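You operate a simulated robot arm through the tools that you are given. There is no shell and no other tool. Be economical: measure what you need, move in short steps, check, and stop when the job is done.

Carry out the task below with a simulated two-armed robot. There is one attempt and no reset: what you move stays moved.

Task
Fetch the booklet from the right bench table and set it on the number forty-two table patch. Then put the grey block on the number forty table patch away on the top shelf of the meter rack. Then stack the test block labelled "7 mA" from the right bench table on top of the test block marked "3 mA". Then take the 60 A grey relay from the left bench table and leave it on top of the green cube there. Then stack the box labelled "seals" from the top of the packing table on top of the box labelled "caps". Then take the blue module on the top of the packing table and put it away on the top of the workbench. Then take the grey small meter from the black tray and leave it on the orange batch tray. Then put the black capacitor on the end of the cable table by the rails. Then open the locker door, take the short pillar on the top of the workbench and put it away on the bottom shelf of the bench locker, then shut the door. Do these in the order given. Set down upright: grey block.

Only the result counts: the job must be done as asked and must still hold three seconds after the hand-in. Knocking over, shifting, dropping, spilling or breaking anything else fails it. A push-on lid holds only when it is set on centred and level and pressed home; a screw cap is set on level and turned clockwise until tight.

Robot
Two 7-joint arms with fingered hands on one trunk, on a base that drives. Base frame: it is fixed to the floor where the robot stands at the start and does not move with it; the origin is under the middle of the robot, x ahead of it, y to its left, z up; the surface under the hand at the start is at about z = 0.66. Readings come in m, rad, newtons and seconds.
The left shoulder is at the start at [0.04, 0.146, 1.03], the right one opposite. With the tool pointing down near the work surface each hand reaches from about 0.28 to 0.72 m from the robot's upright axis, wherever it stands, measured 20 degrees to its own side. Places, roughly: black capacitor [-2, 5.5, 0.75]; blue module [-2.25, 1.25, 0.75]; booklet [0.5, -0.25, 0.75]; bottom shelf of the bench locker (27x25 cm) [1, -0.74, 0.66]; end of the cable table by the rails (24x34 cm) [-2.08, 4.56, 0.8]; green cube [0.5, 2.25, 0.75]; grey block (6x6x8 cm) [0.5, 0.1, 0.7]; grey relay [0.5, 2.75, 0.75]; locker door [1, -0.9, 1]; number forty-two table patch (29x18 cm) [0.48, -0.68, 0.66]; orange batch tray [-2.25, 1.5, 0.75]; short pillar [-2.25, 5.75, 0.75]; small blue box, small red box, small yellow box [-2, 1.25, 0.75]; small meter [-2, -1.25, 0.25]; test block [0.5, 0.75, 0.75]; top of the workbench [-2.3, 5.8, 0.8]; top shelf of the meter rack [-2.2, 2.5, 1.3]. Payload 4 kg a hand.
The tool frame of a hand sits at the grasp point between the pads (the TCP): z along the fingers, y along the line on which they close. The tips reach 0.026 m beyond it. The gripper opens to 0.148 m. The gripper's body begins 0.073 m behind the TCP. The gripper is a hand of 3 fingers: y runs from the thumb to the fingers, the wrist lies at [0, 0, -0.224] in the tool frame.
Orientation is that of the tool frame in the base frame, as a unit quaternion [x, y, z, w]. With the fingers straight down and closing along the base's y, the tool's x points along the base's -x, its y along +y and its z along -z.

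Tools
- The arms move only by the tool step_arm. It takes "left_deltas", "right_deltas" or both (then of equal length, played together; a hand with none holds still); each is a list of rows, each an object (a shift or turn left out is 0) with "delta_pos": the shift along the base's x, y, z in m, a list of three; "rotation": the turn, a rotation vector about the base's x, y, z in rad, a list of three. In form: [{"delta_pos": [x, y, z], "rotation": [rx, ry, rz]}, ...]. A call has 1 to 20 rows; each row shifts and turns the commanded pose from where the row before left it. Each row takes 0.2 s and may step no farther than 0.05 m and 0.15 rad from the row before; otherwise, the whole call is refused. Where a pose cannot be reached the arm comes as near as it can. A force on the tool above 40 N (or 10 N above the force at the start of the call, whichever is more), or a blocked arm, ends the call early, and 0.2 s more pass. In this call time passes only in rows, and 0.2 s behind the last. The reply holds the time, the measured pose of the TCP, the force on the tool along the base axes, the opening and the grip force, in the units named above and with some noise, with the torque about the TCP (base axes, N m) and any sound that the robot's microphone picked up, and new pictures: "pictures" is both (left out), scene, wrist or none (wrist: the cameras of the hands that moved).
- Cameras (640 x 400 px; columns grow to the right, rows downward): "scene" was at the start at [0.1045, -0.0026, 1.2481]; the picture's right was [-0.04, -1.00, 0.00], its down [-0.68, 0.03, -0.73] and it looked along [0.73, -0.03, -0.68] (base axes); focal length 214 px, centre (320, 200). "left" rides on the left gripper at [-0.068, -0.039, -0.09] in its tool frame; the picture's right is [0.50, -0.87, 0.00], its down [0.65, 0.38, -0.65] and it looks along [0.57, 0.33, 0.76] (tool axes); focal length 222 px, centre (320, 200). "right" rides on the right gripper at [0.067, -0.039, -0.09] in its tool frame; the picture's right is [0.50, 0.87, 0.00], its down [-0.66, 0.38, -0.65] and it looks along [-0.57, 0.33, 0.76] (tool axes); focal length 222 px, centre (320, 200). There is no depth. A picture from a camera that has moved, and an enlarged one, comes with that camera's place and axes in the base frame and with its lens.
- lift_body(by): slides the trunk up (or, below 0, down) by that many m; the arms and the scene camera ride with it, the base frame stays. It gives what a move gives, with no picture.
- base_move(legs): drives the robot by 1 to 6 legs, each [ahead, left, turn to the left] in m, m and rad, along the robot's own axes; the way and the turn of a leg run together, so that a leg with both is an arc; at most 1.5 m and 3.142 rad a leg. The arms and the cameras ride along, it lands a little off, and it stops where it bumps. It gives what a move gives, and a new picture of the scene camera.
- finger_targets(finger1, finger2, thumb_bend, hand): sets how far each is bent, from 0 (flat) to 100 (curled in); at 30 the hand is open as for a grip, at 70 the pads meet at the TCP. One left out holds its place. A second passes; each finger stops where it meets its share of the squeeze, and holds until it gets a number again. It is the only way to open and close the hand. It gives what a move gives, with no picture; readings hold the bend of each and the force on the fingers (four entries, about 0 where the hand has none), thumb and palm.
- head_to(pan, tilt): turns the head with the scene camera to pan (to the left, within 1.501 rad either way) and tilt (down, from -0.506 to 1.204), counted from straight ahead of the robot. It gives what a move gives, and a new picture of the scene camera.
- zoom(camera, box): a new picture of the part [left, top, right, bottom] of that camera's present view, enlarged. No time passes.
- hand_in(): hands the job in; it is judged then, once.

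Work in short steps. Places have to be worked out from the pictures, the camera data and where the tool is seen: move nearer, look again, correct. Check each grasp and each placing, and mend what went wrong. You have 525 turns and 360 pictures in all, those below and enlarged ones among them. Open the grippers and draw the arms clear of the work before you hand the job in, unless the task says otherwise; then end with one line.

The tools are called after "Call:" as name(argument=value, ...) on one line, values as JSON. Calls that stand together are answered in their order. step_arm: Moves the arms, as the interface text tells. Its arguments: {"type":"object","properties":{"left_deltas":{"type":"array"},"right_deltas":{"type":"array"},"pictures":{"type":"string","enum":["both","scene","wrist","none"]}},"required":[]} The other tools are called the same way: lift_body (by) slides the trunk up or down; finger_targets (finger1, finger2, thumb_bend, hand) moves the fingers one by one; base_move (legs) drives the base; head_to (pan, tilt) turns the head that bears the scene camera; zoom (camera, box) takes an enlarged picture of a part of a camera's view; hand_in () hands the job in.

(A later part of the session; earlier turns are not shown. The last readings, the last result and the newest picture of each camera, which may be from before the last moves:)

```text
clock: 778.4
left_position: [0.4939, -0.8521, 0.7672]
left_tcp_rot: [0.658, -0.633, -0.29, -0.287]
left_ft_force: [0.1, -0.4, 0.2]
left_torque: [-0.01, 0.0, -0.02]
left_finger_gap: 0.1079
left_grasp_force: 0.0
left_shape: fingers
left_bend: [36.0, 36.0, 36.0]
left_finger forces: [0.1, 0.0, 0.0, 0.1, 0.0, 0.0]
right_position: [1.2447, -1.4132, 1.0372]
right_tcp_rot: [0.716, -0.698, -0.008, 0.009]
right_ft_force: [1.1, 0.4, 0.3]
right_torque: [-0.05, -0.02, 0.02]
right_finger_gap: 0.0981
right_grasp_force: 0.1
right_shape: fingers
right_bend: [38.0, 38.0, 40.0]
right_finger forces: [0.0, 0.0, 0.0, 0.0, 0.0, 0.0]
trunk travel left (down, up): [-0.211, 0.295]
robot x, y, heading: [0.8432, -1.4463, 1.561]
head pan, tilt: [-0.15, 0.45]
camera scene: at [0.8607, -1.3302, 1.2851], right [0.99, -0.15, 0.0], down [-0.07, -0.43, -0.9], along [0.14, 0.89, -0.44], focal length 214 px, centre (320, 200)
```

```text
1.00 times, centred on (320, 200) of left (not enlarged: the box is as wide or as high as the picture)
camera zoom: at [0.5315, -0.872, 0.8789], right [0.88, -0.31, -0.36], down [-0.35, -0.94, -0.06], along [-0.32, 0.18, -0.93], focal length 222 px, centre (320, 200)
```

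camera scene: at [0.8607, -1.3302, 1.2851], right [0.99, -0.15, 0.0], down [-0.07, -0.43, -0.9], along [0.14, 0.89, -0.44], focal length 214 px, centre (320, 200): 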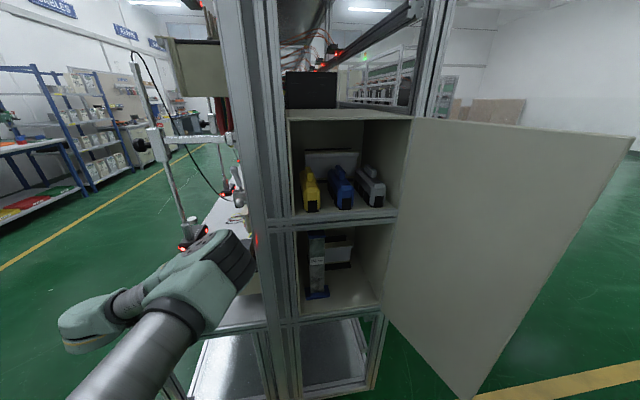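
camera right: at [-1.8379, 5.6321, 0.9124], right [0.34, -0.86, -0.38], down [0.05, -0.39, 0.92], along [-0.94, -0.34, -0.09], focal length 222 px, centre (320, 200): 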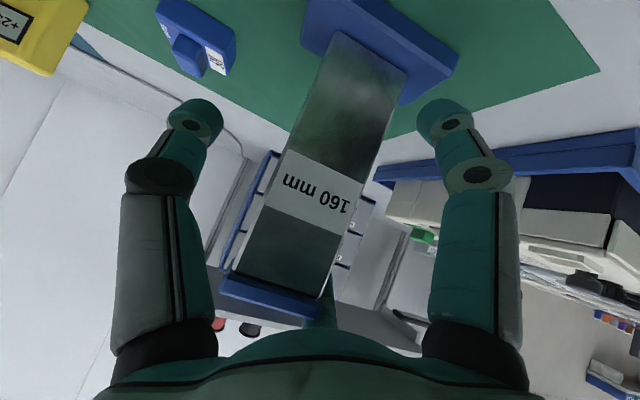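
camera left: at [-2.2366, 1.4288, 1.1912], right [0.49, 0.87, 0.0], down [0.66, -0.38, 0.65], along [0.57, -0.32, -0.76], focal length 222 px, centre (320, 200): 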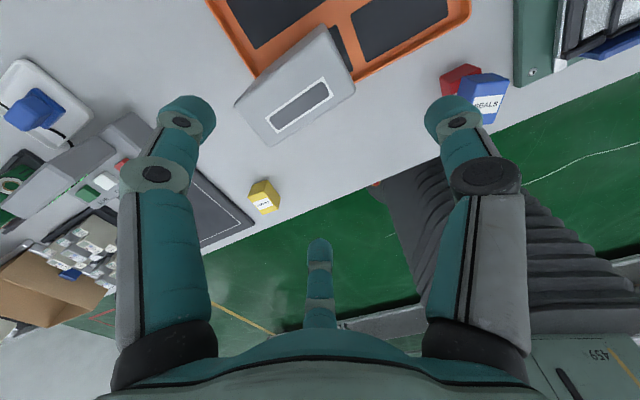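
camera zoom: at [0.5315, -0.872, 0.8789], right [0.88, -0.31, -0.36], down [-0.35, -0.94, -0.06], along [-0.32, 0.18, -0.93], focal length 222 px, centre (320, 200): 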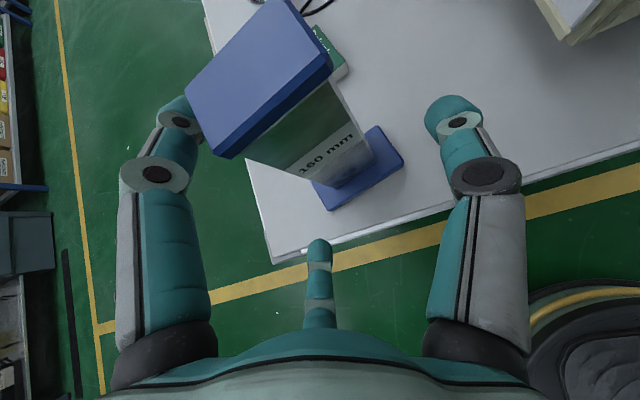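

From the left camera, the pillar is at (0.506, -0.815). I'll move the hand onto it (+4 mm x, +37 mm y) and close.

Call:
step_arm(left_deltas=[{"delta_pos": [0.004, 0.012, 0]}, {"delta_pos": [0, 0.013, 0]}, {"delta_pos": [0, 0.012, 0]}], pictures="none")

Call:
finger_targets(hand="left", finger1=50, finger2=50, thumb_bend=52)

Call:
finger_targets(hand="left", finger1=72, finger2=72, thumb_bend=72)

Call:
zoom(camera="left", box=[0, 0, 640, 400])

```text
clock: 779.2
left_position: [0.4965, -0.8135, 0.7683]
left_tcp_rot: [0.657, -0.633, -0.29, -0.289]
left_ft_force: [-0.3, 0.5, -0.6]
left_torque: [0.02, 0.0, 0.0]
left_finger_gap: 0.1079
left_grasp_force: 0.0
left_shape: fingers
left_bend: [36.0, 36.0, 36.0]
left_finger forces: [0.0, 0.1, 0.0, 0.0, 0.0, 0.1]
right_position: [1.2431, -1.4131, 1.0371]
right_tcp_rot: [0.717, -0.697, -0.009, 0.009]
right_ft_force: [-0.1, -0.3, 0.4]
right_torque: [0.0, 0.01, 0.0]
right_finger_gap: 0.0982
right_grasp_force: 0.1
right_shape: fingers
right_bend: [38.0, 38.0, 40.0]
right_finger forces: [0.0, 0.0, 0.0, 0.1, 0.0, 0.1]
trunk travel left (down, up): [-0.211, 0.295]
robot x, y, heading: [0.8416, -1.4412, 1.562]
head pan, tilt: [-0.15, 0.45]
```

```text
clock: 780.2
left_position: [0.4956, -0.8133, 0.7687]
left_tcp_rot: [0.657, -0.633, -0.291, -0.289]
left_ft_force: [-2.1, 0.1, 0.8]
left_torque: [0.0, -0.03, -0.02]
left_finger_gap: 0.0603
left_grasp_force: 0.3
left_shape: fingers
left_bend: [50.0, 50.0, 52.0]
left_finger forces: [0.8, 0.1, 0.1, 0.0, 0.0, 0.0]
right_position: [1.2438, -1.4135, 1.0366]
right_tcp_rot: [0.717, -0.697, -0.008, 0.009]
right_ft_force: [-0.6, -0.9, 0.3]
right_torque: [-0.04, 0.02, -0.01]
right_finger_gap: 0.0979
right_grasp_force: 0.1
right_shape: fingers
right_bend: [38.0, 38.0, 40.0]
right_finger forces: [0.0, 0.1, 0.0, 0.0, 0.0, 0.0]
trunk travel left (down, up): [-0.211, 0.295]
robot x, y, heading: [0.8453, -1.4438, 1.567]
head pan, tilt: [-0.15, 0.45]
```

```text
clock: 781.2
left_position: [0.4957, -0.8139, 0.7696]
left_tcp_rot: [0.657, -0.633, -0.29, -0.288]
left_ft_force: [1.6, -0.4, 2.4]
left_torque: [-0.24, -0.41, -0.06]
left_finger_gap: 0.0344
left_grasp_force: 20.7
left_shape: fingers
left_bend: [63.0, 54.0, 59.0]
left_finger forces: [13.9, 7.3, 0.0, 0.0, 20.6, 0.0]
right_position: [1.2438, -1.4157, 1.0364]
right_tcp_rot: [0.716, -0.698, -0.008, 0.008]
right_ft_force: [-0.2, 0.6, 0.1]
right_torque: [0.0, 0.04, 0.0]
right_finger_gap: 0.0977
right_grasp_force: 0.0
right_shape: fingers
right_bend: [38.0, 38.0, 40.0]
right_finger forces: [0.1, 0.0, 0.0, 0.1, 0.1, 0.0]
trunk travel left (down, up): [-0.211, 0.295]
robot x, y, heading: [0.8414, -1.4438, 1.567]
head pan, tilt: [-0.15, 0.45]
```

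```text
1.00 times, centred on (320, 200) of left (not enlarged: the box is as wide or as high as the picture)
camera zoom: at [0.5347, -0.8341, 0.88], right [0.88, -0.3, -0.36], down [-0.35, -0.94, -0.06], along [-0.32, 0.18, -0.93], focal length 222 px, centre (320, 200)
```

zoom: 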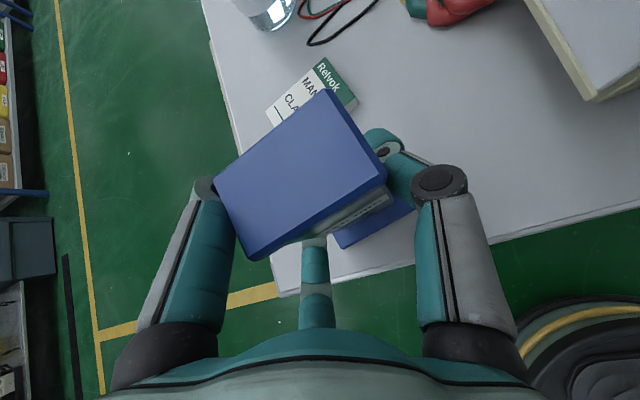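

Gripped with 20 N. I'll lift, back out, strafe right in front of the locker and look.

Call:
step_arm(left_deltas=[{"delta_pos": [0, 0, 0.015]}, {"delta_pos": [0, 0, 0.015]}], pictures="none")

Call:
base_move(legs=[[-0.3, 0, 0], [0, -0.548, 0]])

```text
clock: 781.8
left_position: [0.4952, -0.8132, 0.7979]
left_tcp_rot: [0.657, -0.634, -0.289, -0.289]
left_ft_force: [-0.2, 0.6, -4.2]
left_torque: [0.02, 0.01, 0.0]
left_finger_gap: 0.0318
left_grasp_force: 18.2
left_shape: fingers
left_bend: [65.0, 55.0, 59.0]
left_finger forces: [11.2, 7.5, 0.0, 0.0, 18.2, 0.0]
right_position: [1.2442, -1.4137, 1.0371]
right_tcp_rot: [0.717, -0.697, -0.008, 0.009]
right_ft_force: [-0.3, -1.0, -0.1]
right_torque: [-0.02, 0.0, -0.03]
right_finger_gap: 0.098
right_grasp_force: 0.1
right_shape: fingers
right_bend: [38.0, 38.0, 40.0]
right_finger forces: [0.0, 0.1, 0.1, 0.0, 0.1, 0.0]
trunk travel left (down, up): [-0.211, 0.295]
robot x, y, heading: [0.8441, -1.4422, 1.569]
head pan, tilt: [-0.15, 0.45]
```

```text
clock: 786.6
left_position: [1.0594, -1.1104, 0.7981]
left_tcp_rot: [0.658, -0.633, -0.29, -0.287]
left_ft_force: [-0.3, 0.6, -4.2]
left_torque: [0.01, -0.01, 0.0]
left_finger_gap: 0.0321
left_grasp_force: 18.4
left_shape: fingers
left_bend: [65.0, 55.0, 59.0]
left_finger forces: [11.2, 7.7, 0.0, 0.0, 17.9, 0.1]
right_position: [1.8074, -1.71, 1.0372]
right_tcp_rot: [0.718, -0.696, -0.009, 0.009]
right_ft_force: [0.8, -1.1, 0.6]
right_torque: [-0.03, 0.0, 0.02]
right_finger_gap: 0.0983
right_grasp_force: 0.1
right_shape: fingers
right_bend: [38.0, 38.0, 40.0]
right_finger forces: [0.0, 0.0, 0.0, 0.0, 0.0, 0.1]
trunk travel left (down, up): [-0.211, 0.295]
robot x, y, heading: [1.4059, -1.7386, 1.571]
head pan, tilt: [-0.15, 0.45]
camera scene: at [1.4244, -1.6273, 1.2851], right [0.99, -0.15, 0.0], down [-0.07, -0.43, -0.9], along [0.14, 0.89, -0.44], focal length 214 px, centre (320, 200)
```

scene: 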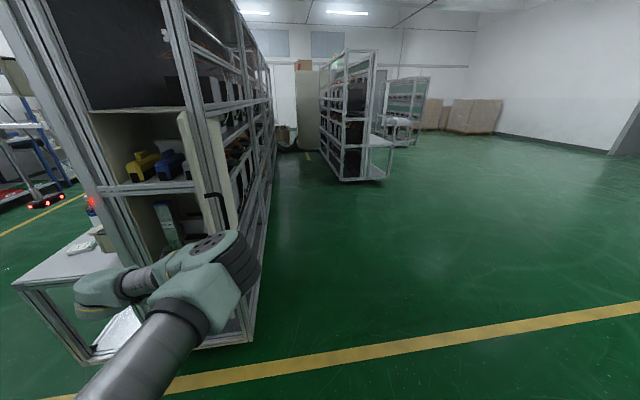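

I'll shift 17 mm left and advance 20 cm, then look toward the locker.

Call:
base_move(legs=[[0.18, 0.02, 0]])

Call:
head_to(pan=0.6, tilt=0.5)

Call:
zoom(camera="left", box=[0, 0, 640, 400])

```text
clock: 787.9
left_position: [1.0465, -1.0001, 0.7938]
left_tcp_rot: [0.662, -0.632, -0.286, -0.284]
left_ft_force: [-0.9, -0.4, -4.6]
left_torque: [-0.02, 0.01, -0.04]
left_finger_gap: 0.0302
left_grasp_force: 19.4
left_shape: fingers
left_bend: [71.0, 55.0, 60.0]
left_finger forces: [10.8, 8.9, 0.1, 0.0, 19.1, 0.1]
right_position: [1.7952, -1.5882, 1.0368]
right_tcp_rot: [0.721, -0.693, -0.012, 0.006]
right_ft_force: [0.1, -0.3, 0.7]
right_torque: [0.01, -0.01, -0.04]
right_finger_gap: 0.098
right_grasp_force: 0.0
right_shape: fingers
right_bend: [38.0, 38.0, 40.0]
right_finger forces: [0.0, 0.1, 0.0, 0.1, 0.0, 0.0]
trunk travel left (down, up): [-0.211, 0.295]
robot x, y, heading: [1.3951, -1.6195, 1.575]
head pan, tilt: [-0.15, 0.45]
stopped in leg 1: the robot was blocked; the commanded pose is now the measured one
camera scene: at [1.4105, -1.5127, 1.2863], right [0.99, -0.14, 0.0], down [-0.06, -0.42, -0.9], along [0.13, 0.9, -0.43], focal length 214 px, centre (320, 200)
```

scene: 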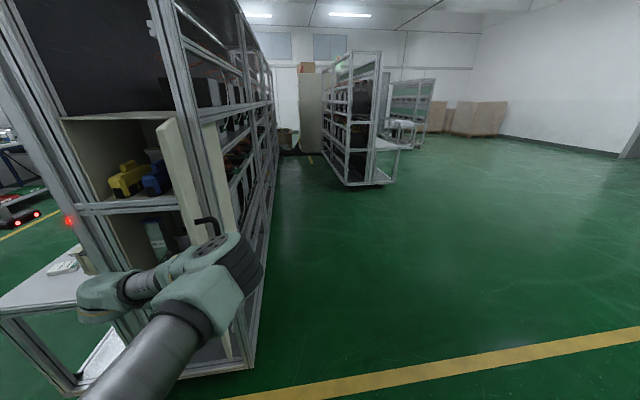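

```text
clock: 789.0
left_position: [1.0476, -0.9999, 0.7954]
left_tcp_rot: [0.662, -0.631, -0.287, -0.285]
left_ft_force: [0.2, 0.0, -3.3]
left_torque: [-0.02, 0.02, -0.02]
left_finger_gap: 0.0303
left_grasp_force: 19.7
left_shape: fingers
left_bend: [71.0, 55.0, 60.0]
left_finger forces: [10.7, 8.9, 0.1, 0.1, 19.0, 0.1]
right_position: [1.7943, -1.5908, 1.037]
right_tcp_rot: [0.72, -0.694, -0.012, 0.005]
right_ft_force: [-0.7, 0.2, -1.3]
right_torque: [0.03, 0.0, -0.01]
right_finger_gap: 0.0981
right_grasp_force: 0.1
right_shape: fingers
right_bend: [38.0, 38.0, 40.0]
right_finger forces: [0.1, 0.0, 0.1, 0.0, 0.0, 0.0]
trunk travel left (down, up): [-0.211, 0.295]
robot x, y, heading: [1.395, -1.6124, 1.576]
head pan, tilt: [0.6, 0.499]
camera scene: at [1.3454, -1.5295, 1.2818], right [0.82, 0.57, 0.01], down [0.27, -0.38, -0.88], along [-0.5, 0.73, -0.47], focal length 214 px, centre (320, 200)
```

scene: 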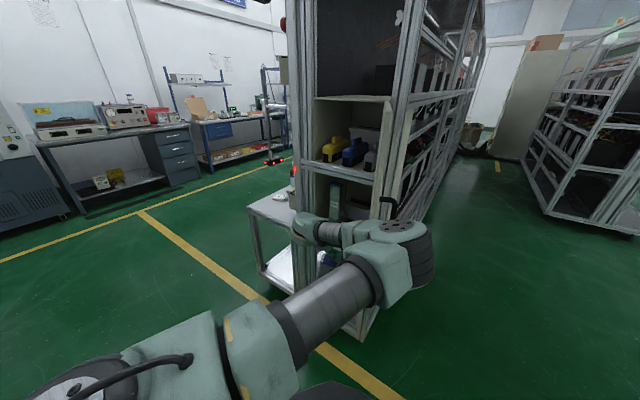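

```text
1.00 times, centred on (320, 200) of left (not enlarged: the box is as wide or as high as the picture)
camera zoom: at [1.0848, -1.0188, 0.9065], right [0.88, -0.3, -0.36], down [-0.34, -0.94, -0.05], along [-0.32, 0.17, -0.93], focal length 222 px, centre (320, 200)
```

zoom: 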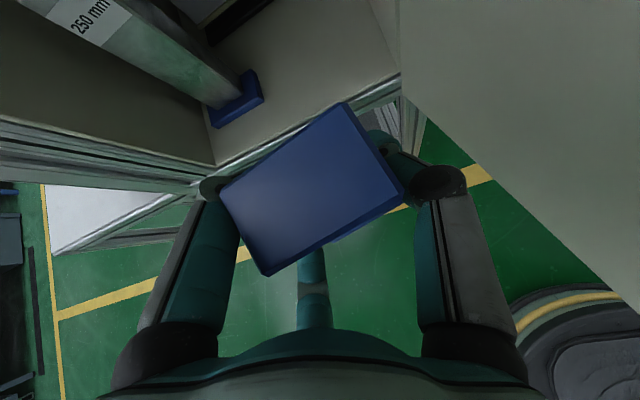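

The left arm's forearm also comes in from the thumb side (right), hitting the door. With the thumb on the left, its forearm would come from the free left side. I'll put the pillar back on the bench end, turn the left hand 180° and regrip.

Call:
base_move(legs=[[-0.12, 0, 0], [0, 0.552, 0], [0.304, 0, 0]])

Call:
step_arm(left_deltas=[{"delta_pos": [0, 0, -0.012]}, {"delta_pos": [0, 0, -0.006]}, {"delta_pos": [0, 0, -0.003]}], pictures="none")

```text
clock: 794.6
left_position: [0.5387, -0.79, 0.7869]
left_tcp_rot: [0.657, -0.64, -0.28, -0.285]
left_ft_force: [-0.4, 0.0, -2.8]
left_torque: [-0.01, -0.01, 0.01]
left_finger_gap: 0.0303
left_grasp_force: 18.9
left_shape: fingers
left_bend: [71.0, 55.0, 60.0]
left_finger forces: [10.7, 8.9, 0.0, 0.1, 18.8, 0.1]
right_position: [1.2733, -1.3951, 1.0365]
right_tcp_rot: [0.712, -0.702, -0.008, 0.009]
right_ft_force: [0.0, -0.1, 0.0]
right_torque: [0.01, 0.02, -0.02]
right_finger_gap: 0.0981
right_grasp_force: 0.0
right_shape: fingers
right_bend: [38.0, 38.0, 40.0]
right_finger forces: [0.0, 0.1, 0.1, 0.0, 0.0, 0.0]
trunk travel left (down, up): [-0.211, 0.295]
robot x, y, heading: [0.8755, -1.4176, 1.55]
head pan, tilt: [0.6, 0.499]
camera scene: at [0.8252, -1.3207, 1.2806], right [0.84, 0.55, 0.0], down [0.26, -0.4, -0.88], along [-0.48, 0.73, -0.48], focal length 214 px, centre (320, 200)
```

scene: 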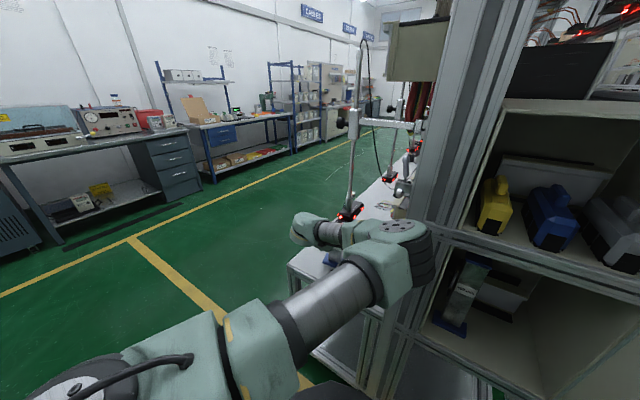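

```text
clock: 795.4
left_position: [0.5369, -0.79, 0.7703]
left_tcp_rot: [0.656, -0.639, -0.283, -0.286]
left_ft_force: [-2.1, 1.3, 14.8]
left_torque: [-0.16, -0.58, -0.04]
left_finger_gap: 0.0308
left_grasp_force: 21.6
left_shape: fingers
left_bend: [65.0, 55.0, 60.0]
left_finger forces: [14.1, 9.7, 0.0, 0.1, 19.5, 0.0]
right_position: [1.2728, -1.3966, 1.0368]
right_tcp_rot: [0.712, -0.702, -0.008, 0.009]
right_ft_force: [0.0, -0.6, 0.0]
right_torque: [0.0, -0.02, 0.0]
right_finger_gap: 0.0984
right_grasp_force: 0.0
right_shape: fingers
right_bend: [38.0, 38.0, 40.0]
right_finger forces: [0.0, 0.0, 0.0, 0.0, 0.0, 0.1]
trunk travel left (down, up): [-0.211, 0.295]
robot x, y, heading: [0.8741, -1.417, 1.548]
head pan, tilt: [0.6, 0.499]
```

The pillar touches the table at about (0.549, -0.79). I'll release and back straight out.

Call:
step_arm(left_deltas=[{"delta_pos": [0, 0, 0.002]}], pictures="none")

Call:
finger_targets(hand="left", finger1=58, finger2=52, thumb_bend=56)

Call:
finger_targets(hand="left", finger1=36, finger2=36, thumb_bend=38)

Call:
base_move(legs=[[-0.4, 0, 0.02]])

```text
clock: 795.8
left_position: [0.5374, -0.7907, 0.7713]
left_tcp_rot: [0.656, -0.639, -0.283, -0.286]
left_ft_force: [-4.2, 2.0, 16.7]
left_torque: [-0.01, -0.55, 0.09]
left_finger_gap: 0.0311
left_grasp_force: 21.5
left_shape: fingers
left_bend: [64.0, 55.0, 60.0]
left_finger forces: [14.3, 9.7, 0.1, 0.0, 19.1, 0.0]
right_position: [1.2741, -1.3975, 1.0379]
right_tcp_rot: [0.712, -0.702, -0.009, 0.008]
right_ft_force: [0.4, -0.1, -0.2]
right_torque: [-0.01, -0.01, 0.03]
right_finger_gap: 0.0982
right_grasp_force: 0.1
right_shape: fingers
right_bend: [38.0, 38.0, 40.0]
right_finger forces: [0.0, 0.0, 0.1, 0.0, 0.1, 0.0]
trunk travel left (down, up): [-0.211, 0.295]
robot x, y, heading: [0.8709, -1.4188, 1.552]
head pan, tilt: [0.6, 0.499]
```

```text
clock: 796.8
left_position: [0.5403, -0.7895, 0.7676]
left_tcp_rot: [0.656, -0.641, -0.279, -0.285]
left_ft_force: [0.5, 1.2, -4.6]
left_torque: [-0.02, -0.02, -0.01]
left_finger_gap: 0.0442
left_grasp_force: 2.5
left_shape: fingers
left_bend: [57.0, 51.0, 55.0]
left_finger forces: [1.3, 1.0, 0.0, 0.0, 2.3, 0.0]
right_position: [1.2726, -1.3965, 1.0365]
right_tcp_rot: [0.712, -0.702, -0.007, 0.009]
right_ft_force: [-0.1, -1.2, 0.6]
right_torque: [0.02, -0.03, 0.01]
right_finger_gap: 0.0982
right_grasp_force: 0.0
right_shape: fingers
right_bend: [38.0, 38.0, 40.0]
right_finger forces: [0.1, 0.0, 0.1, 0.0, 0.0, 0.0]
trunk travel left (down, up): [-0.211, 0.295]
robot x, y, heading: [0.8725, -1.4209, 1.552]
head pan, tilt: [0.6, 0.499]
```

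```text
clock: 797.8
left_position: [0.5388, -0.7913, 0.7667]
left_tcp_rot: [0.657, -0.64, -0.28, -0.284]
left_ft_force: [0.0, 0.5, -0.4]
left_torque: [0.01, 0.04, -0.03]
left_finger_gap: 0.1043
left_grasp_force: 0.2
left_shape: fingers
left_bend: [36.0, 36.0, 38.0]
left_finger forces: [0.1, 0.0, 0.1, 0.0, 0.0, 0.0]
right_position: [1.2722, -1.396, 1.0375]
right_tcp_rot: [0.712, -0.702, -0.008, 0.01]
right_ft_force: [0.9, 0.1, -0.4]
right_torque: [0.03, -0.04, 0.02]
right_finger_gap: 0.098
right_grasp_force: 0.1
right_shape: fingers
right_bend: [38.0, 38.0, 40.0]
right_finger forces: [0.0, 0.0, 0.0, 0.0, 0.0, 0.0]
trunk travel left (down, up): [-0.211, 0.295]
robot x, y, heading: [0.8725, -1.4179, 1.549]
head pan, tilt: [0.6, 0.499]
```

```text
clock: 800.3
left_position: [0.5219, -1.2009, 0.7676]
left_tcp_rot: [0.663, -0.633, -0.282, -0.283]
left_ft_force: [0.6, -0.8, -0.1]
left_torque: [0.01, -0.03, 0.0]
left_finger_gap: 0.1042
left_grasp_force: 0.1
left_shape: fingers
left_bend: [36.0, 36.0, 38.0]
left_finger forces: [0.0, 0.0, 0.0, 0.1, 0.1, 0.0]
right_position: [1.2694, -1.7881, 1.0364]
right_tcp_rot: [0.719, -0.694, -0.008, 0.01]
right_ft_force: [0.7, 0.7, -0.2]
right_torque: [0.02, -0.03, 0.04]
right_finger_gap: 0.0979
right_grasp_force: 0.1
right_shape: fingers
right_bend: [38.0, 38.0, 40.0]
right_finger forces: [0.0, 0.0, 0.0, 0.0, 0.0, 0.0]
trunk travel left (down, up): [-0.211, 0.295]
robot x, y, heading: [0.8706, -1.8209, 1.574]
head pan, tilt: [0.6, 0.499]
camera scene: at [0.82, -1.7255, 1.2807], right [0.82, 0.57, 0.0], down [0.27, -0.39, -0.88], along [-0.5, 0.72, -0.48], focal length 214 px, centre (320, 200)
```

scene: 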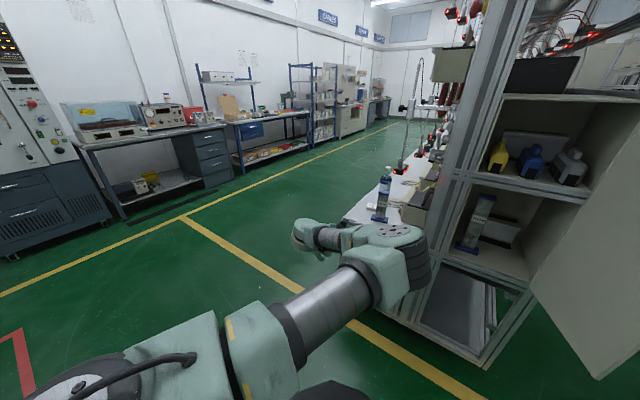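

The pillar stands on the bench end. I'll untilt the left hand, bring it back, and try turning it in yaw.

Call:
step_arm(left_deltas=[{"delta_pos": [-0.01, -0.03, 0.015], "rotation": [-0.14, 0, 0]}, {"delta_pos": [-0.01, -0.03, 0.015], "rotation": [-0.14, 0, 0]}, {"delta_pos": [-0.01, -0.03, 0.015], "rotation": [-0.14, 0, 0]}, {"delta_pos": [-0.01, -0.03, 0.015], "rotation": [-0.14, 0, 0]}, {"delta_pos": [-0.01, -0.03, 0.015], "rotation": [-0.14, 0, 0]}, {"delta_pos": [-0.01, -0.03, 0.015], "rotation": [-0.12, 0, 0]}], pictures="none")

Call:
step_arm(left_deltas=[{"rotation": [0, 0, -0.14]}, {"rotation": [0, 0, -0.14]}, {"rotation": [0, 0, -0.14]}, {"rotation": [0, 0, -0.14]}, {"rotation": [0, 0, -0.14]}, {"rotation": [0, 0, -0.14]}, {"rotation": [0, 0, -0.14]}, {"rotation": [0, 0, -0.14]}, {"rotation": [0, 0, -0.14]}, {"rotation": [0, 0, -0.14]}, {"rotation": [0, 0, -0.14]}], pictures="none")

```text
clock: 801.7
left_position: [0.4634, -1.3805, 0.8568]
left_tcp_rot: [0.721, -0.693, -0.006, 0.006]
left_ft_force: [0.1, -0.3, 0.7]
left_torque: [0.01, 0.01, 0.02]
left_finger_gap: 0.1042
left_grasp_force: 0.1
left_shape: fingers
left_bend: [36.0, 36.0, 38.0]
left_finger forces: [0.0, 0.0, 0.0, 0.0, 0.0, 0.0]
right_position: [1.2686, -1.7879, 1.0367]
right_tcp_rot: [0.72, -0.694, -0.007, 0.01]
right_ft_force: [0.6, -0.8, -1.3]
right_torque: [-0.01, 0.01, -0.04]
right_finger_gap: 0.098
right_grasp_force: 0.2
right_shape: fingers
right_bend: [38.0, 38.0, 40.0]
right_finger forces: [0.0, 0.1, 0.0, 0.0, 0.0, 0.0]
trunk travel left (down, up): [-0.211, 0.295]
robot x, y, heading: [0.8715, -1.8218, 1.576]
head pan, tilt: [0.6, 0.499]
```

```text
clock: 804.1
left_position: [0.4608, -1.3798, 0.8578]
left_tcp_rot: [-0.033, 0.999, 0.01, 0.001]
left_ft_force: [-0.3, 0.7, -0.1]
left_torque: [-0.02, -0.02, 0.01]
left_finger_gap: 0.1044
left_grasp_force: 0.0
left_shape: fingers
left_bend: [36.0, 36.0, 38.0]
left_finger forces: [0.1, 0.1, 0.1, 0.0, 0.0, 0.1]
right_position: [1.2687, -1.7884, 1.0368]
right_tcp_rot: [0.72, -0.694, -0.008, 0.009]
right_ft_force: [0.3, 0.1, 0.3]
right_torque: [-0.04, -0.02, -0.03]
right_finger_gap: 0.0981
right_grasp_force: 0.0
right_shape: fingers
right_bend: [38.0, 38.0, 40.0]
right_finger forces: [0.0, 0.0, 0.0, 0.0, 0.1, 0.0]
trunk travel left (down, up): [-0.211, 0.295]
robot x, y, heading: [0.8676, -1.8187, 1.576]
head pan, tilt: [0.6, 0.499]
```

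That works. I'll continue another 1.6 rad so the thumb ends on the left.

Call:
step_arm(left_deltas=[{"rotation": [0, 0, -0.14]}, {"rotation": [0, 0, -0.14]}, {"rotation": [0, 0, -0.14]}, {"rotation": [0, 0, -0.14]}, {"rotation": [0, 0, -0.14]}, {"rotation": [0, 0, -0.14]}, {"rotation": [0, 0, -0.14]}, {"rotation": [0, 0, -0.14]}, {"rotation": [0, 0, -0.14]}, {"rotation": [0, 0, -0.14]}, {"rotation": [0, 0, -0.14]}, {"rotation": [0, 0, -0.1]}], pictures="scene")

```text
clock: 806.7
left_position: [0.4609, -1.3804, 0.8569]
left_tcp_rot: [0.707, 0.707, 0.007, 0.008]
left_ft_force: [0.1, 1.7, -0.5]
left_torque: [-0.02, 0.0, -0.04]
left_finger_gap: 0.1043
left_grasp_force: 0.1
left_shape: fingers
left_bend: [36.0, 36.0, 38.0]
left_finger forces: [0.1, 0.0, 0.0, 0.0, 0.0, 0.1]
right_position: [1.2695, -1.7883, 1.0357]
right_tcp_rot: [0.72, -0.694, -0.009, 0.009]
right_ft_force: [0.4, 0.1, -0.1]
right_torque: [0.03, -0.03, 0.01]
right_finger_gap: 0.0982
right_grasp_force: 0.2
right_shape: fingers
right_bend: [38.0, 38.0, 40.0]
right_finger forces: [0.1, 0.0, 0.0, 0.0, 0.1, 0.0]
trunk travel left (down, up): [-0.211, 0.295]
robot x, y, heading: [0.8725, -1.8219, 1.578]
head pan, tilt: [0.6, 0.499]
camera scene: at [0.82, -1.7251, 1.2807], right [0.82, 0.57, 0.0], down [0.27, -0.39, -0.88], along [-0.5, 0.72, -0.48], focal length 214 px, centre (320, 200)
```

scene: 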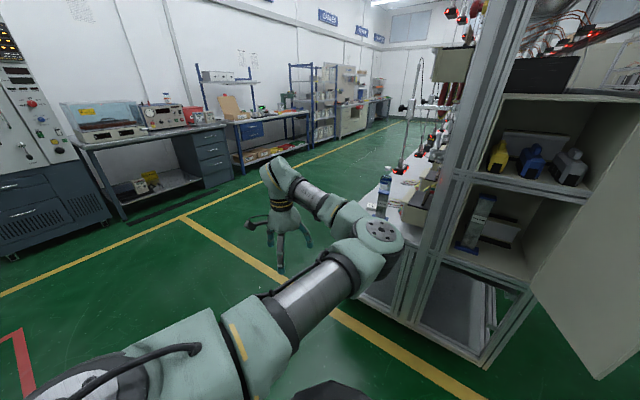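

The left elbow still sits inward, so that won't help. Instead I'll test how far the right arm extends at this tilt: nearly straight, its elbow would stay behind the door's edge. First I'll bring it to the front and tilt it.

Call:
step_arm(right_deltas=[{"delta_pos": [-0.02, 0.044, 0]}, {"delta_pos": [-0.02, 0.044, 0]}, {"delta_pos": [-0.02, 0.044, 0]}, {"delta_pos": [-0.02, 0.044, 0]}, {"delta_pos": [-0.02, 0.044, 0]}, {"delta_pos": [-0.02, 0.044, 0]}, {"delta_pos": [-0.02, 0.044, 0]}, {"delta_pos": [-0.02, 0.044, 0]}, {"delta_pos": [-0.02, 0.044, 0]}, {"delta_pos": [-0.02, 0.044, 0]}, {"rotation": [0.14, 0, 0]}, {"rotation": [0.14, 0, 0]}, {"rotation": [0.14, 0, 0]}, {"rotation": [0.14, 0, 0]}, {"rotation": [0.14, 0, 0]}, {"rotation": [0.14, 0, 0]}], pictures="none")

Call:
lift_body(by=-0.21)

Call:
step_arm(right_deltas=[{"delta_pos": [0, 0.04, -0.01]}, {"delta_pos": [0, 0.04, -0.01]}, {"delta_pos": [0, 0.04, -0.01]}, {"delta_pos": [0, 0.04, -0.005]}, {"delta_pos": [0, 0.04, 0]}, {"delta_pos": [0, 0.04, 0]}, {"delta_pos": [0, 0.04, 0]}, {"delta_pos": [0, 0.04, 0]}], pictures="none")

```text
clock: 810.1
left_position: [0.4617, -1.3796, 0.8578]
left_tcp_rot: [0.706, 0.708, 0.005, 0.007]
left_ft_force: [-0.8, -0.2, 0.0]
left_torque: [-0.01, 0.01, 0.0]
left_finger_gap: 0.1045
left_grasp_force: 0.1
left_shape: fingers
left_bend: [36.0, 36.0, 38.0]
left_finger forces: [0.0, 0.1, 0.0, 0.1, 0.0, 0.0]
right_position: [1.0692, -1.3478, 1.0363]
right_tcp_rot: [0.662, -0.629, -0.292, -0.284]
right_ft_force: [1.0, -0.2, -0.3]
right_torque: [-0.01, -0.04, -0.01]
right_finger_gap: 0.0982
right_grasp_force: 0.0
right_shape: fingers
right_bend: [38.0, 38.0, 40.0]
right_finger forces: [0.0, 0.0, 0.0, 0.1, 0.0, 0.0]
trunk travel left (down, up): [-0.211, 0.295]
robot x, y, heading: [0.8677, -1.8216, 1.575]
head pan, tilt: [0.6, 0.499]
```

```text
clock: 812.4
left_position: [0.4623, -1.3795, 0.6474]
left_tcp_rot: [0.706, 0.708, 0.005, 0.008]
left_ft_force: [0.5, 0.5, 0.4]
left_torque: [0.04, 0.03, -0.02]
left_finger_gap: 0.1045
left_grasp_force: 0.0
left_shape: fingers
left_bend: [36.0, 36.0, 38.0]
left_finger forces: [0.0, 0.0, 0.1, 0.0, 0.0, 0.1]
right_position: [1.0681, -1.349, 0.8273]
right_tcp_rot: [0.661, -0.63, -0.29, -0.285]
right_ft_force: [-0.2, 0.3, 0.1]
right_torque: [-0.02, -0.02, 0.0]
right_finger_gap: 0.098
right_grasp_force: 0.0
right_shape: fingers
right_bend: [38.0, 38.0, 40.0]
right_finger forces: [0.0, 0.0, 0.1, 0.0, 0.1, 0.0]
trunk travel left (down, up): [-0.001, 0.505]
robot x, y, heading: [0.8696, -1.8203, 1.573]
head pan, tilt: [0.6, 0.499]
```

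```text
clock: 814.2
left_position: [0.4613, -1.3799, 0.6482]
left_tcp_rot: [0.707, 0.707, 0.005, 0.007]
left_ft_force: [-0.2, 0.5, 0.2]
left_torque: [0.04, 0.07, 0.01]
left_finger_gap: 0.1044
left_grasp_force: 0.0
left_shape: fingers
left_bend: [36.0, 36.0, 38.0]
left_finger forces: [0.0, 0.0, 0.0, 0.0, 0.1, 0.1]
right_position: [1.1066, -1.0785, 0.7909]
right_tcp_rot: [0.662, -0.629, -0.292, -0.284]
right_ft_force: [-0.1, 0.4, -0.2]
right_torque: [0.03, -0.03, 0.0]
right_finger_gap: 0.0981
right_grasp_force: 0.0
right_shape: fingers
right_bend: [38.0, 38.0, 40.0]
right_finger forces: [0.0, 0.0, 0.0, 0.0, 0.0, 0.1]
right hand out of reach, approached as far as the arm can: row 6, 7, 8
trunk travel left (down, up): [-0.001, 0.505]
robot x, y, heading: [0.8717, -1.8195, 1.574]
head pan, tilt: [0.6, 0.499]
```

The right arm reaches 0.74 m ahead when 0.235 m to the side; with that geometry the forearm should just pass the door edge. I'll regrip the pillar with the right hand: set the arm slightly short of its limit and drive to the bench end.

Call:
step_arm(right_deltas=[{"delta_pos": [0.008, -0.035, -0.012]}, {"delta_pos": [0.007, -0.035, -0.011]}], pictures="none")

Call:
base_move(legs=[[0, 0.585, 0], [0.24, 0, 0]])

Call:
zoom(camera="right", box=[0, 0, 640, 400])

```text
clock: 814.8
left_position: [0.4601, -1.3802, 0.6483]
left_tcp_rot: [0.706, 0.708, 0.005, 0.007]
left_ft_force: [-0.1, -0.1, -0.3]
left_torque: [-0.01, 0.05, 0.01]
left_finger_gap: 0.1043
left_grasp_force: 0.0
left_shape: fingers
left_bend: [36.0, 36.0, 38.0]
left_finger forces: [0.0, 0.1, 0.1, 0.0, 0.0, 0.0]
right_position: [1.1219, -1.1517, 0.7706]
right_tcp_rot: [0.662, -0.63, -0.29, -0.285]
right_ft_force: [-0.1, 0.1, -1.0]
right_torque: [0.01, 0.0, 0.02]
right_finger_gap: 0.098
right_grasp_force: 0.1
right_shape: fingers
right_bend: [38.0, 38.0, 40.0]
right_finger forces: [0.0, 0.0, 0.0, 0.1, 0.0, 0.1]
trunk travel left (down, up): [-0.001, 0.505]
robot x, y, heading: [0.8694, -1.8193, 1.571]
head pan, tilt: [0.6, 0.499]
```

```text
clock: 819.5
left_position: [-0.13, -1.1412, 0.6483]
left_tcp_rot: [0.707, 0.708, 0.006, 0.009]
left_ft_force: [0.4, 0.6, -0.1]
left_torque: [0.0, 0.0, 0.0]
left_finger_gap: 0.1045
left_grasp_force: 0.1
left_shape: fingers
left_bend: [36.0, 36.0, 38.0]
left_finger forces: [0.0, 0.1, 0.0, 0.0, 0.0, 0.0]
right_position: [0.5294, -0.9124, 0.7694]
right_tcp_rot: [0.662, -0.631, -0.29, -0.284]
right_ft_force: [1.1, -0.2, -0.3]
right_torque: [0.0, -0.02, 0.01]
right_finger_gap: 0.0981
right_grasp_force: 0.1
right_shape: fingers
right_bend: [38.0, 38.0, 40.0]
right_finger forces: [0.0, 0.0, 0.0, 0.0, 0.0, 0.0]
trunk travel left (down, up): [-0.001, 0.505]
robot x, y, heading: [0.2771, -1.5862, 1.572]
head pan, tilt: [0.6, 0.499]
camera scene: at [0.227, -1.4865, 1.0709], right [0.82, 0.57, 0.0], down [0.27, -0.4, -0.88], along [-0.5, 0.72, -0.48], focal length 214 px, centre (320, 200)
```

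scene: 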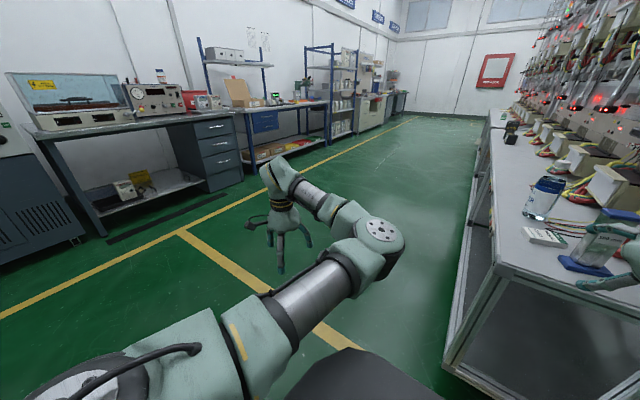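

```text
1.00 times, centred on (320, 200) of right (not enlarged: the box is as wide or as high as the picture)
camera zoom: at [0.5734, -1.0233, 0.781], right [-0.85, -0.37, -0.38], down [-0.39, -0.06, 0.92], along [-0.37, 0.93, -0.09], focal length 222 px, centre (320, 200)
```

zoom: 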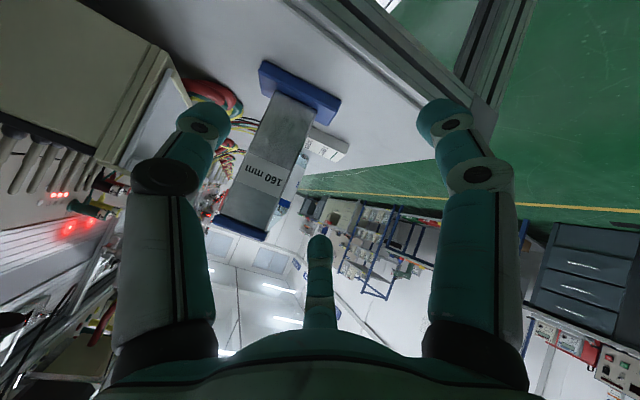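

The pillar is at x about 0.547. I'll advance 11.5 cm with a 9 mm shift right, then close on the shaft.

Call:
base_move(legs=[[0.118, -0.009, 0]])

Call:
zoom(camera="right", box=[0, 0, 640, 400])

```text
clock: 820.7
left_position: [-0.125, -1.0267, 0.647]
left_tcp_rot: [0.705, 0.709, 0.006, 0.008]
left_ft_force: [0.3, 0.3, 0.2]
left_torque: [-0.02, 0.01, 0.02]
left_finger_gap: 0.1042
left_grasp_force: 0.1
left_shape: fingers
left_bend: [36.0, 36.0, 38.0]
left_finger forces: [0.0, 0.0, 0.0, 0.0, 0.0, 0.0]
right_position: [0.5326, -0.7956, 0.7672]
right_tcp_rot: [0.662, -0.63, -0.289, -0.284]
right_ft_force: [0.3, 0.7, -0.4]
right_torque: [-0.04, 0.01, -0.02]
right_finger_gap: 0.098
right_grasp_force: 0.0
right_shape: fingers
right_bend: [38.0, 38.0, 40.0]
right_finger forces: [0.0, 0.1, 0.1, 0.1, 0.0, 0.1]
trunk travel left (down, up): [-0.001, 0.505]
robot x, y, heading: [0.2884, -1.4665, 1.576]
head pan, tilt: [0.6, 0.499]
camera scene: at [0.2348, -1.3703, 1.0709], right [0.82, 0.57, 0.0], down [0.27, -0.39, -0.88], along [-0.5, 0.72, -0.48], focal length 214 px, centre (320, 200)
```

scene: 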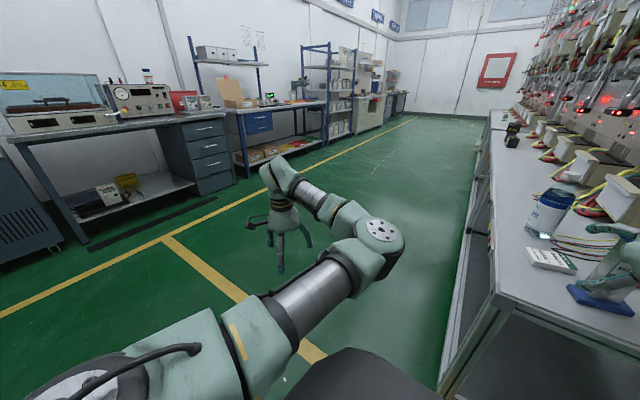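

```text
1.00 times, centred on (320, 200) of right (not enlarged: the box is as wide or as high as the picture)
camera zoom: at [0.5792, -0.9058, 0.7807], right [-0.85, -0.38, -0.38], down [-0.39, -0.06, 0.92], along [-0.37, 0.92, -0.09], focal length 222 px, centre (320, 200)
```

zoom: 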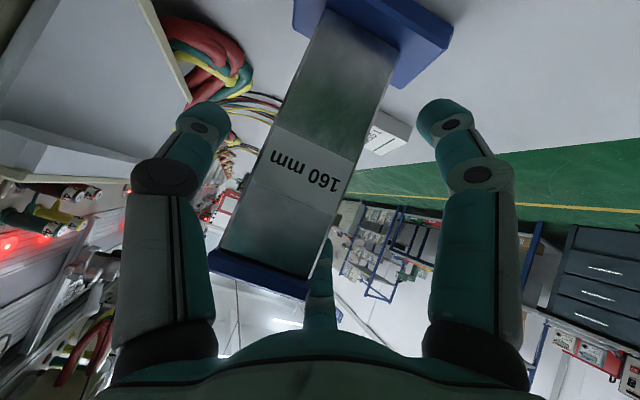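

The shaft is between the fingers as before. I'll close.

Call:
finger_targets(hand="right", finger1=52, finger2=52, thumb_bend=54)

Call:
finger_targets(hand="right", finger1=72, finger2=72, thumb_bend=72)

Call:
step_arm(right_deltas=[{"delta_pos": [0, 0, 0.012]}, {"delta_pos": [0, 0, 0.015]}], pictures="wrist")

```text
clock: 821.7
left_position: [-0.1243, -1.0272, 0.6484]
left_tcp_rot: [0.705, 0.709, 0.006, 0.007]
left_ft_force: [0.6, 0.4, 0.6]
left_torque: [0.01, -0.01, 0.0]
left_finger_gap: 0.1043
left_grasp_force: 0.1
left_shape: fingers
left_bend: [36.0, 36.0, 38.0]
left_finger forces: [0.0, 0.0, 0.1, 0.0, 0.1, 0.0]
right_position: [0.5346, -0.7956, 0.7707]
right_tcp_rot: [0.662, -0.629, -0.29, -0.285]
right_ft_force: [1.1, -0.6, -0.5]
right_torque: [0.0, -0.05, 0.0]
right_finger_gap: 0.0545
right_grasp_force: 1.5
right_shape: fingers
right_bend: [52.0, 51.0, 53.0]
right_finger forces: [0.1, 0.7, 0.1, 0.0, 1.7, 0.1]
trunk travel left (down, up): [-0.001, 0.505]
robot x, y, heading: [0.2835, -1.467, 1.576]
head pan, tilt: [0.6, 0.499]
```

```text
clock: 822.7
left_position: [-0.1238, -1.0282, 0.6474]
left_tcp_rot: [0.705, 0.709, 0.006, 0.007]
left_ft_force: [0.0, 0.1, -0.8]
left_torque: [0.0, 0.01, 0.01]
left_finger_gap: 0.1044
left_grasp_force: 0.0
left_shape: fingers
left_bend: [36.0, 36.0, 38.0]
left_finger forces: [0.1, 0.0, 0.0, 0.0, 0.0, 0.0]
right_position: [0.5335, -0.7963, 0.7696]
right_tcp_rot: [0.663, -0.629, -0.291, -0.285]
right_ft_force: [1.5, -0.8, 0.2]
right_torque: [-0.18, -0.26, -0.01]
right_finger_gap: 0.0481
right_grasp_force: 19.9
right_shape: fingers
right_bend: [55.0, 58.0, 58.0]
right_finger forces: [7.4, 12.5, 0.1, 0.0, 19.2, 0.0]
trunk travel left (down, up): [-0.001, 0.505]
robot x, y, heading: [0.2825, -1.4632, 1.577]
head pan, tilt: [0.6, 0.499]
```

```text
clock: 823.3
left_position: [-0.1249, -1.0264, 0.648]
left_tcp_rot: [0.705, 0.709, 0.006, 0.008]
left_ft_force: [0.5, -0.1, 0.7]
left_torque: [0.0, 0.03, 0.0]
left_finger_gap: 0.1046
left_grasp_force: 0.0
left_shape: fingers
left_bend: [36.0, 36.0, 38.0]
left_finger forces: [0.0, 0.0, 0.0, 0.0, 0.0, 0.1]
right_position: [0.5345, -0.7958, 0.7942]
right_tcp_rot: [0.662, -0.63, -0.29, -0.285]
right_ft_force: [0.2, 0.3, -4.7]
right_torque: [-0.02, 0.01, -0.01]
right_finger_gap: 0.0483
right_grasp_force: 18.3
right_shape: fingers
right_bend: [55.0, 58.0, 59.0]
right_finger forces: [7.5, 11.2, 0.1, 0.0, 17.4, 0.0]
trunk travel left (down, up): [-0.001, 0.505]
robot x, y, heading: [0.2829, -1.4649, 1.578]
head pan, tilt: [0.6, 0.499]
camera right: at [0.5784, -0.9064, 0.8074], right [-0.85, -0.37, -0.38], down [-0.39, -0.06, 0.92], along [-0.37, 0.92, -0.09], focal length 222 px, centre (320, 200)
```

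right: 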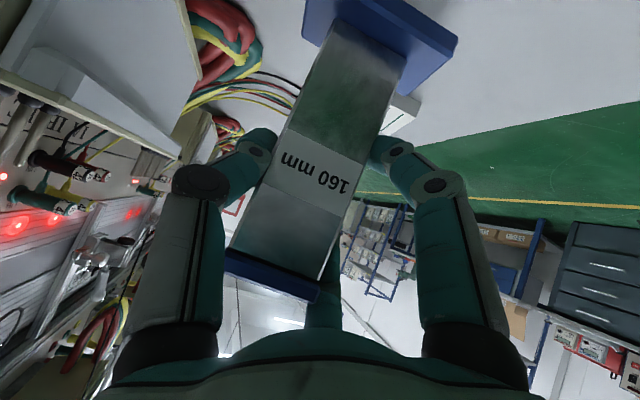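

Gripped and lifted. I'll back out, strafe right to the locker line, and extend the arm fully before driving in.

Call:
base_move(legs=[[-0.4, 0, -0.006], [0, -0.487, 0]])

Call:
step_arm(right_deltas=[{"delta_pos": [0.005, 0.03, 0]}, {"delta_pos": [0.005, 0.025, 0]}], pictures="none")

```text
clock: 828.2
left_position: [0.3614, -1.42, 0.6486]
left_tcp_rot: [0.708, 0.706, 0.005, 0.007]
left_ft_force: [0.6, -0.2, -0.4]
left_torque: [0.02, -0.03, -0.01]
left_finger_gap: 0.1045
left_grasp_force: 0.2
left_shape: fingers
left_bend: [36.0, 36.0, 38.0]
left_finger forces: [0.0, 0.1, 0.0, 0.1, 0.0, 0.0]
right_position: [1.0221, -1.1916, 0.7964]
right_tcp_rot: [0.661, -0.632, -0.289, -0.284]
right_ft_force: [0.5, -0.2, -4.3]
right_torque: [-0.03, 0.06, 0.0]
right_finger_gap: 0.0481
right_grasp_force: 18.3
right_shape: fingers
right_bend: [55.0, 58.0, 59.0]
right_finger forces: [7.4, 11.3, 0.0, 0.0, 17.4, 0.0]
trunk travel left (down, up): [-0.001, 0.505]
robot x, y, heading: [0.7702, -1.8637, 1.569]
head pan, tilt: [0.6, 0.499]
camera scene: at [0.7196, -1.7646, 1.071], right [0.82, 0.57, 0.0], down [0.27, -0.4, -0.88], along [-0.5, 0.72, -0.48], focal length 214 px, centre (320, 200)
```

scene: 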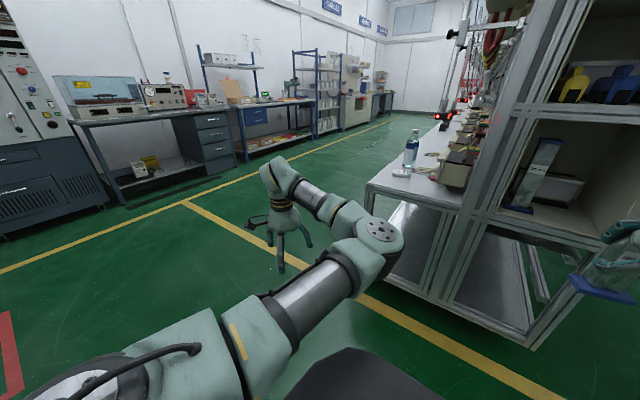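

```text
clock: 828.8
left_position: [0.3619, -1.4184, 0.6473]
left_tcp_rot: [0.708, 0.706, 0.005, 0.007]
left_ft_force: [-0.1, -0.7, 1.0]
left_torque: [-0.02, -0.01, 0.01]
left_finger_gap: 0.1047
left_grasp_force: 0.1
left_shape: fingers
left_bend: [36.0, 36.0, 38.0]
left_finger forces: [0.0, 0.0, 0.0, 0.0, 0.0, 0.0]
right_position: [1.032, -1.1367, 0.7957]
right_tcp_rot: [0.66, -0.632, -0.289, -0.286]
right_ft_force: [-0.7, 0.3, -3.4]
right_torque: [-0.03, 0.02, 0.02]
right_finger_gap: 0.0482
right_grasp_force: 18.0
right_shape: fingers
right_bend: [55.0, 58.0, 59.0]
right_finger forces: [7.4, 11.5, 0.0, 0.1, 17.4, 0.0]
trunk travel left (down, up): [-0.001, 0.505]
robot x, y, heading: [0.767, -1.8606, 1.57]
head pan, tilt: [0.6, 0.499]
```

I'll point the head at the locker and advance 23 cm.

Call:
head_to(pan=-0.25, tilt=0.45)

Call:
base_move(legs=[[0.22, 0.011, 0]])

```text
clock: 830.0
left_position: [0.3612, -1.4196, 0.6477]
left_tcp_rot: [0.707, 0.707, 0.005, 0.007]
left_ft_force: [0.2, 0.7, -0.8]
left_torque: [-0.02, -0.01, 0.01]
left_finger_gap: 0.1047
left_grasp_force: 0.0
left_shape: fingers
left_bend: [36.0, 36.0, 38.0]
left_finger forces: [0.0, 0.1, 0.1, 0.0, 0.0, 0.0]
right_position: [1.0319, -1.1376, 0.7978]
right_tcp_rot: [0.66, -0.632, -0.289, -0.285]
right_ft_force: [-0.3, 0.3, -3.6]
right_torque: [-0.04, 0.02, 0.01]
right_finger_gap: 0.0486
right_grasp_force: 18.1
right_shape: fingers
right_bend: [55.0, 58.0, 59.0]
right_finger forces: [7.6, 11.3, 0.0, 0.0, 17.2, 0.0]
trunk travel left (down, up): [-0.001, 0.505]
robot x, y, heading: [0.7734, -1.8616, 1.568]
head pan, tilt: [-0.25, 0.45]
camera scene: at [0.7931, -1.7505, 1.0754], right [0.97, -0.25, 0.0], down [-0.11, -0.42, -0.9], along [0.22, 0.87, -0.44], focal length 214 px, centre (320, 200)
```

scene: 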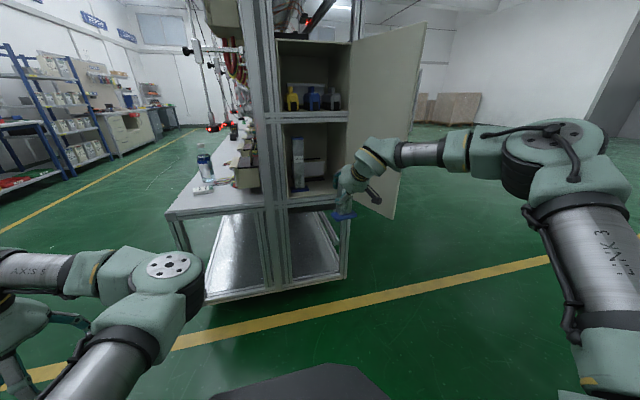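

```text
clock: 831.7
left_position: [0.3452, -1.2085, 0.6465]
left_tcp_rot: [0.705, 0.709, 0.005, 0.008]
left_ft_force: [0.8, 0.4, 0.1]
left_torque: [0.0, 0.01, 0.0]
left_finger_gap: 0.1047
left_grasp_force: 0.0
left_shape: fingers
left_bend: [36.0, 36.0, 38.0]
left_finger forces: [0.0, 0.0, 0.0, 0.1, 0.0, 0.0]
right_position: [1.0143, -0.9214, 0.7968]
right_tcp_rot: [0.663, -0.629, -0.29, -0.284]
right_ft_force: [-0.4, 0.1, -4.9]
right_torque: [-0.04, 0.02, -0.01]
right_finger_gap: 0.048
right_grasp_force: 17.7
right_shape: fingers
right_bend: [55.0, 58.0, 59.0]
right_finger forces: [7.6, 11.4, 0.0, 0.0, 17.3, 0.1]
trunk travel left (down, up): [-0.001, 0.505]
robot x, y, heading: [0.756, -1.6497, 1.586]
head pan, tilt: [-0.25, 0.45]
camera scene: at [0.7802, -1.537, 1.0753], right [0.97, -0.24, 0.0], down [-0.1, -0.42, -0.9], along [0.22, 0.87, -0.44], focal length 214 px, centre (320, 200)
```

scene: 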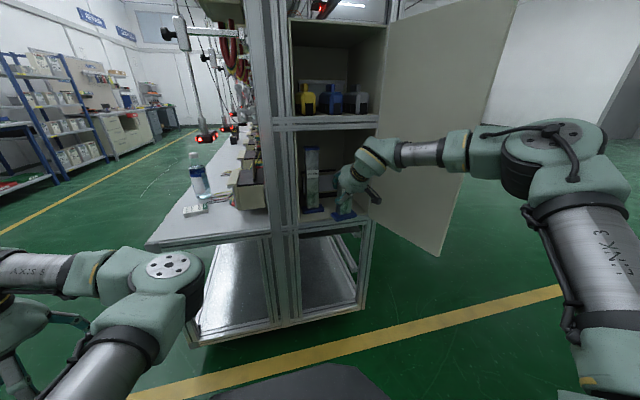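

Not blocked so far. I'll zoom to check the pillar against the tall one and the forearm against the door.

Call:
zoom(camera="scene", box=[270, 100, 510, 270])

```text
2.35 times, centred on (390, 185) of scene
camera zoom: at [0.7802, -1.537, 1.0753], right [0.97, -0.24, 0.0], down [-0.1, -0.42, -0.9], along [0.22, 0.87, -0.44], focal length 505 px, centre (155, 235)
```

zoom: 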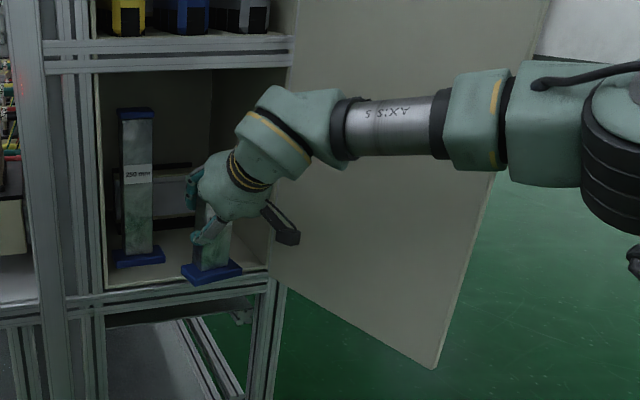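

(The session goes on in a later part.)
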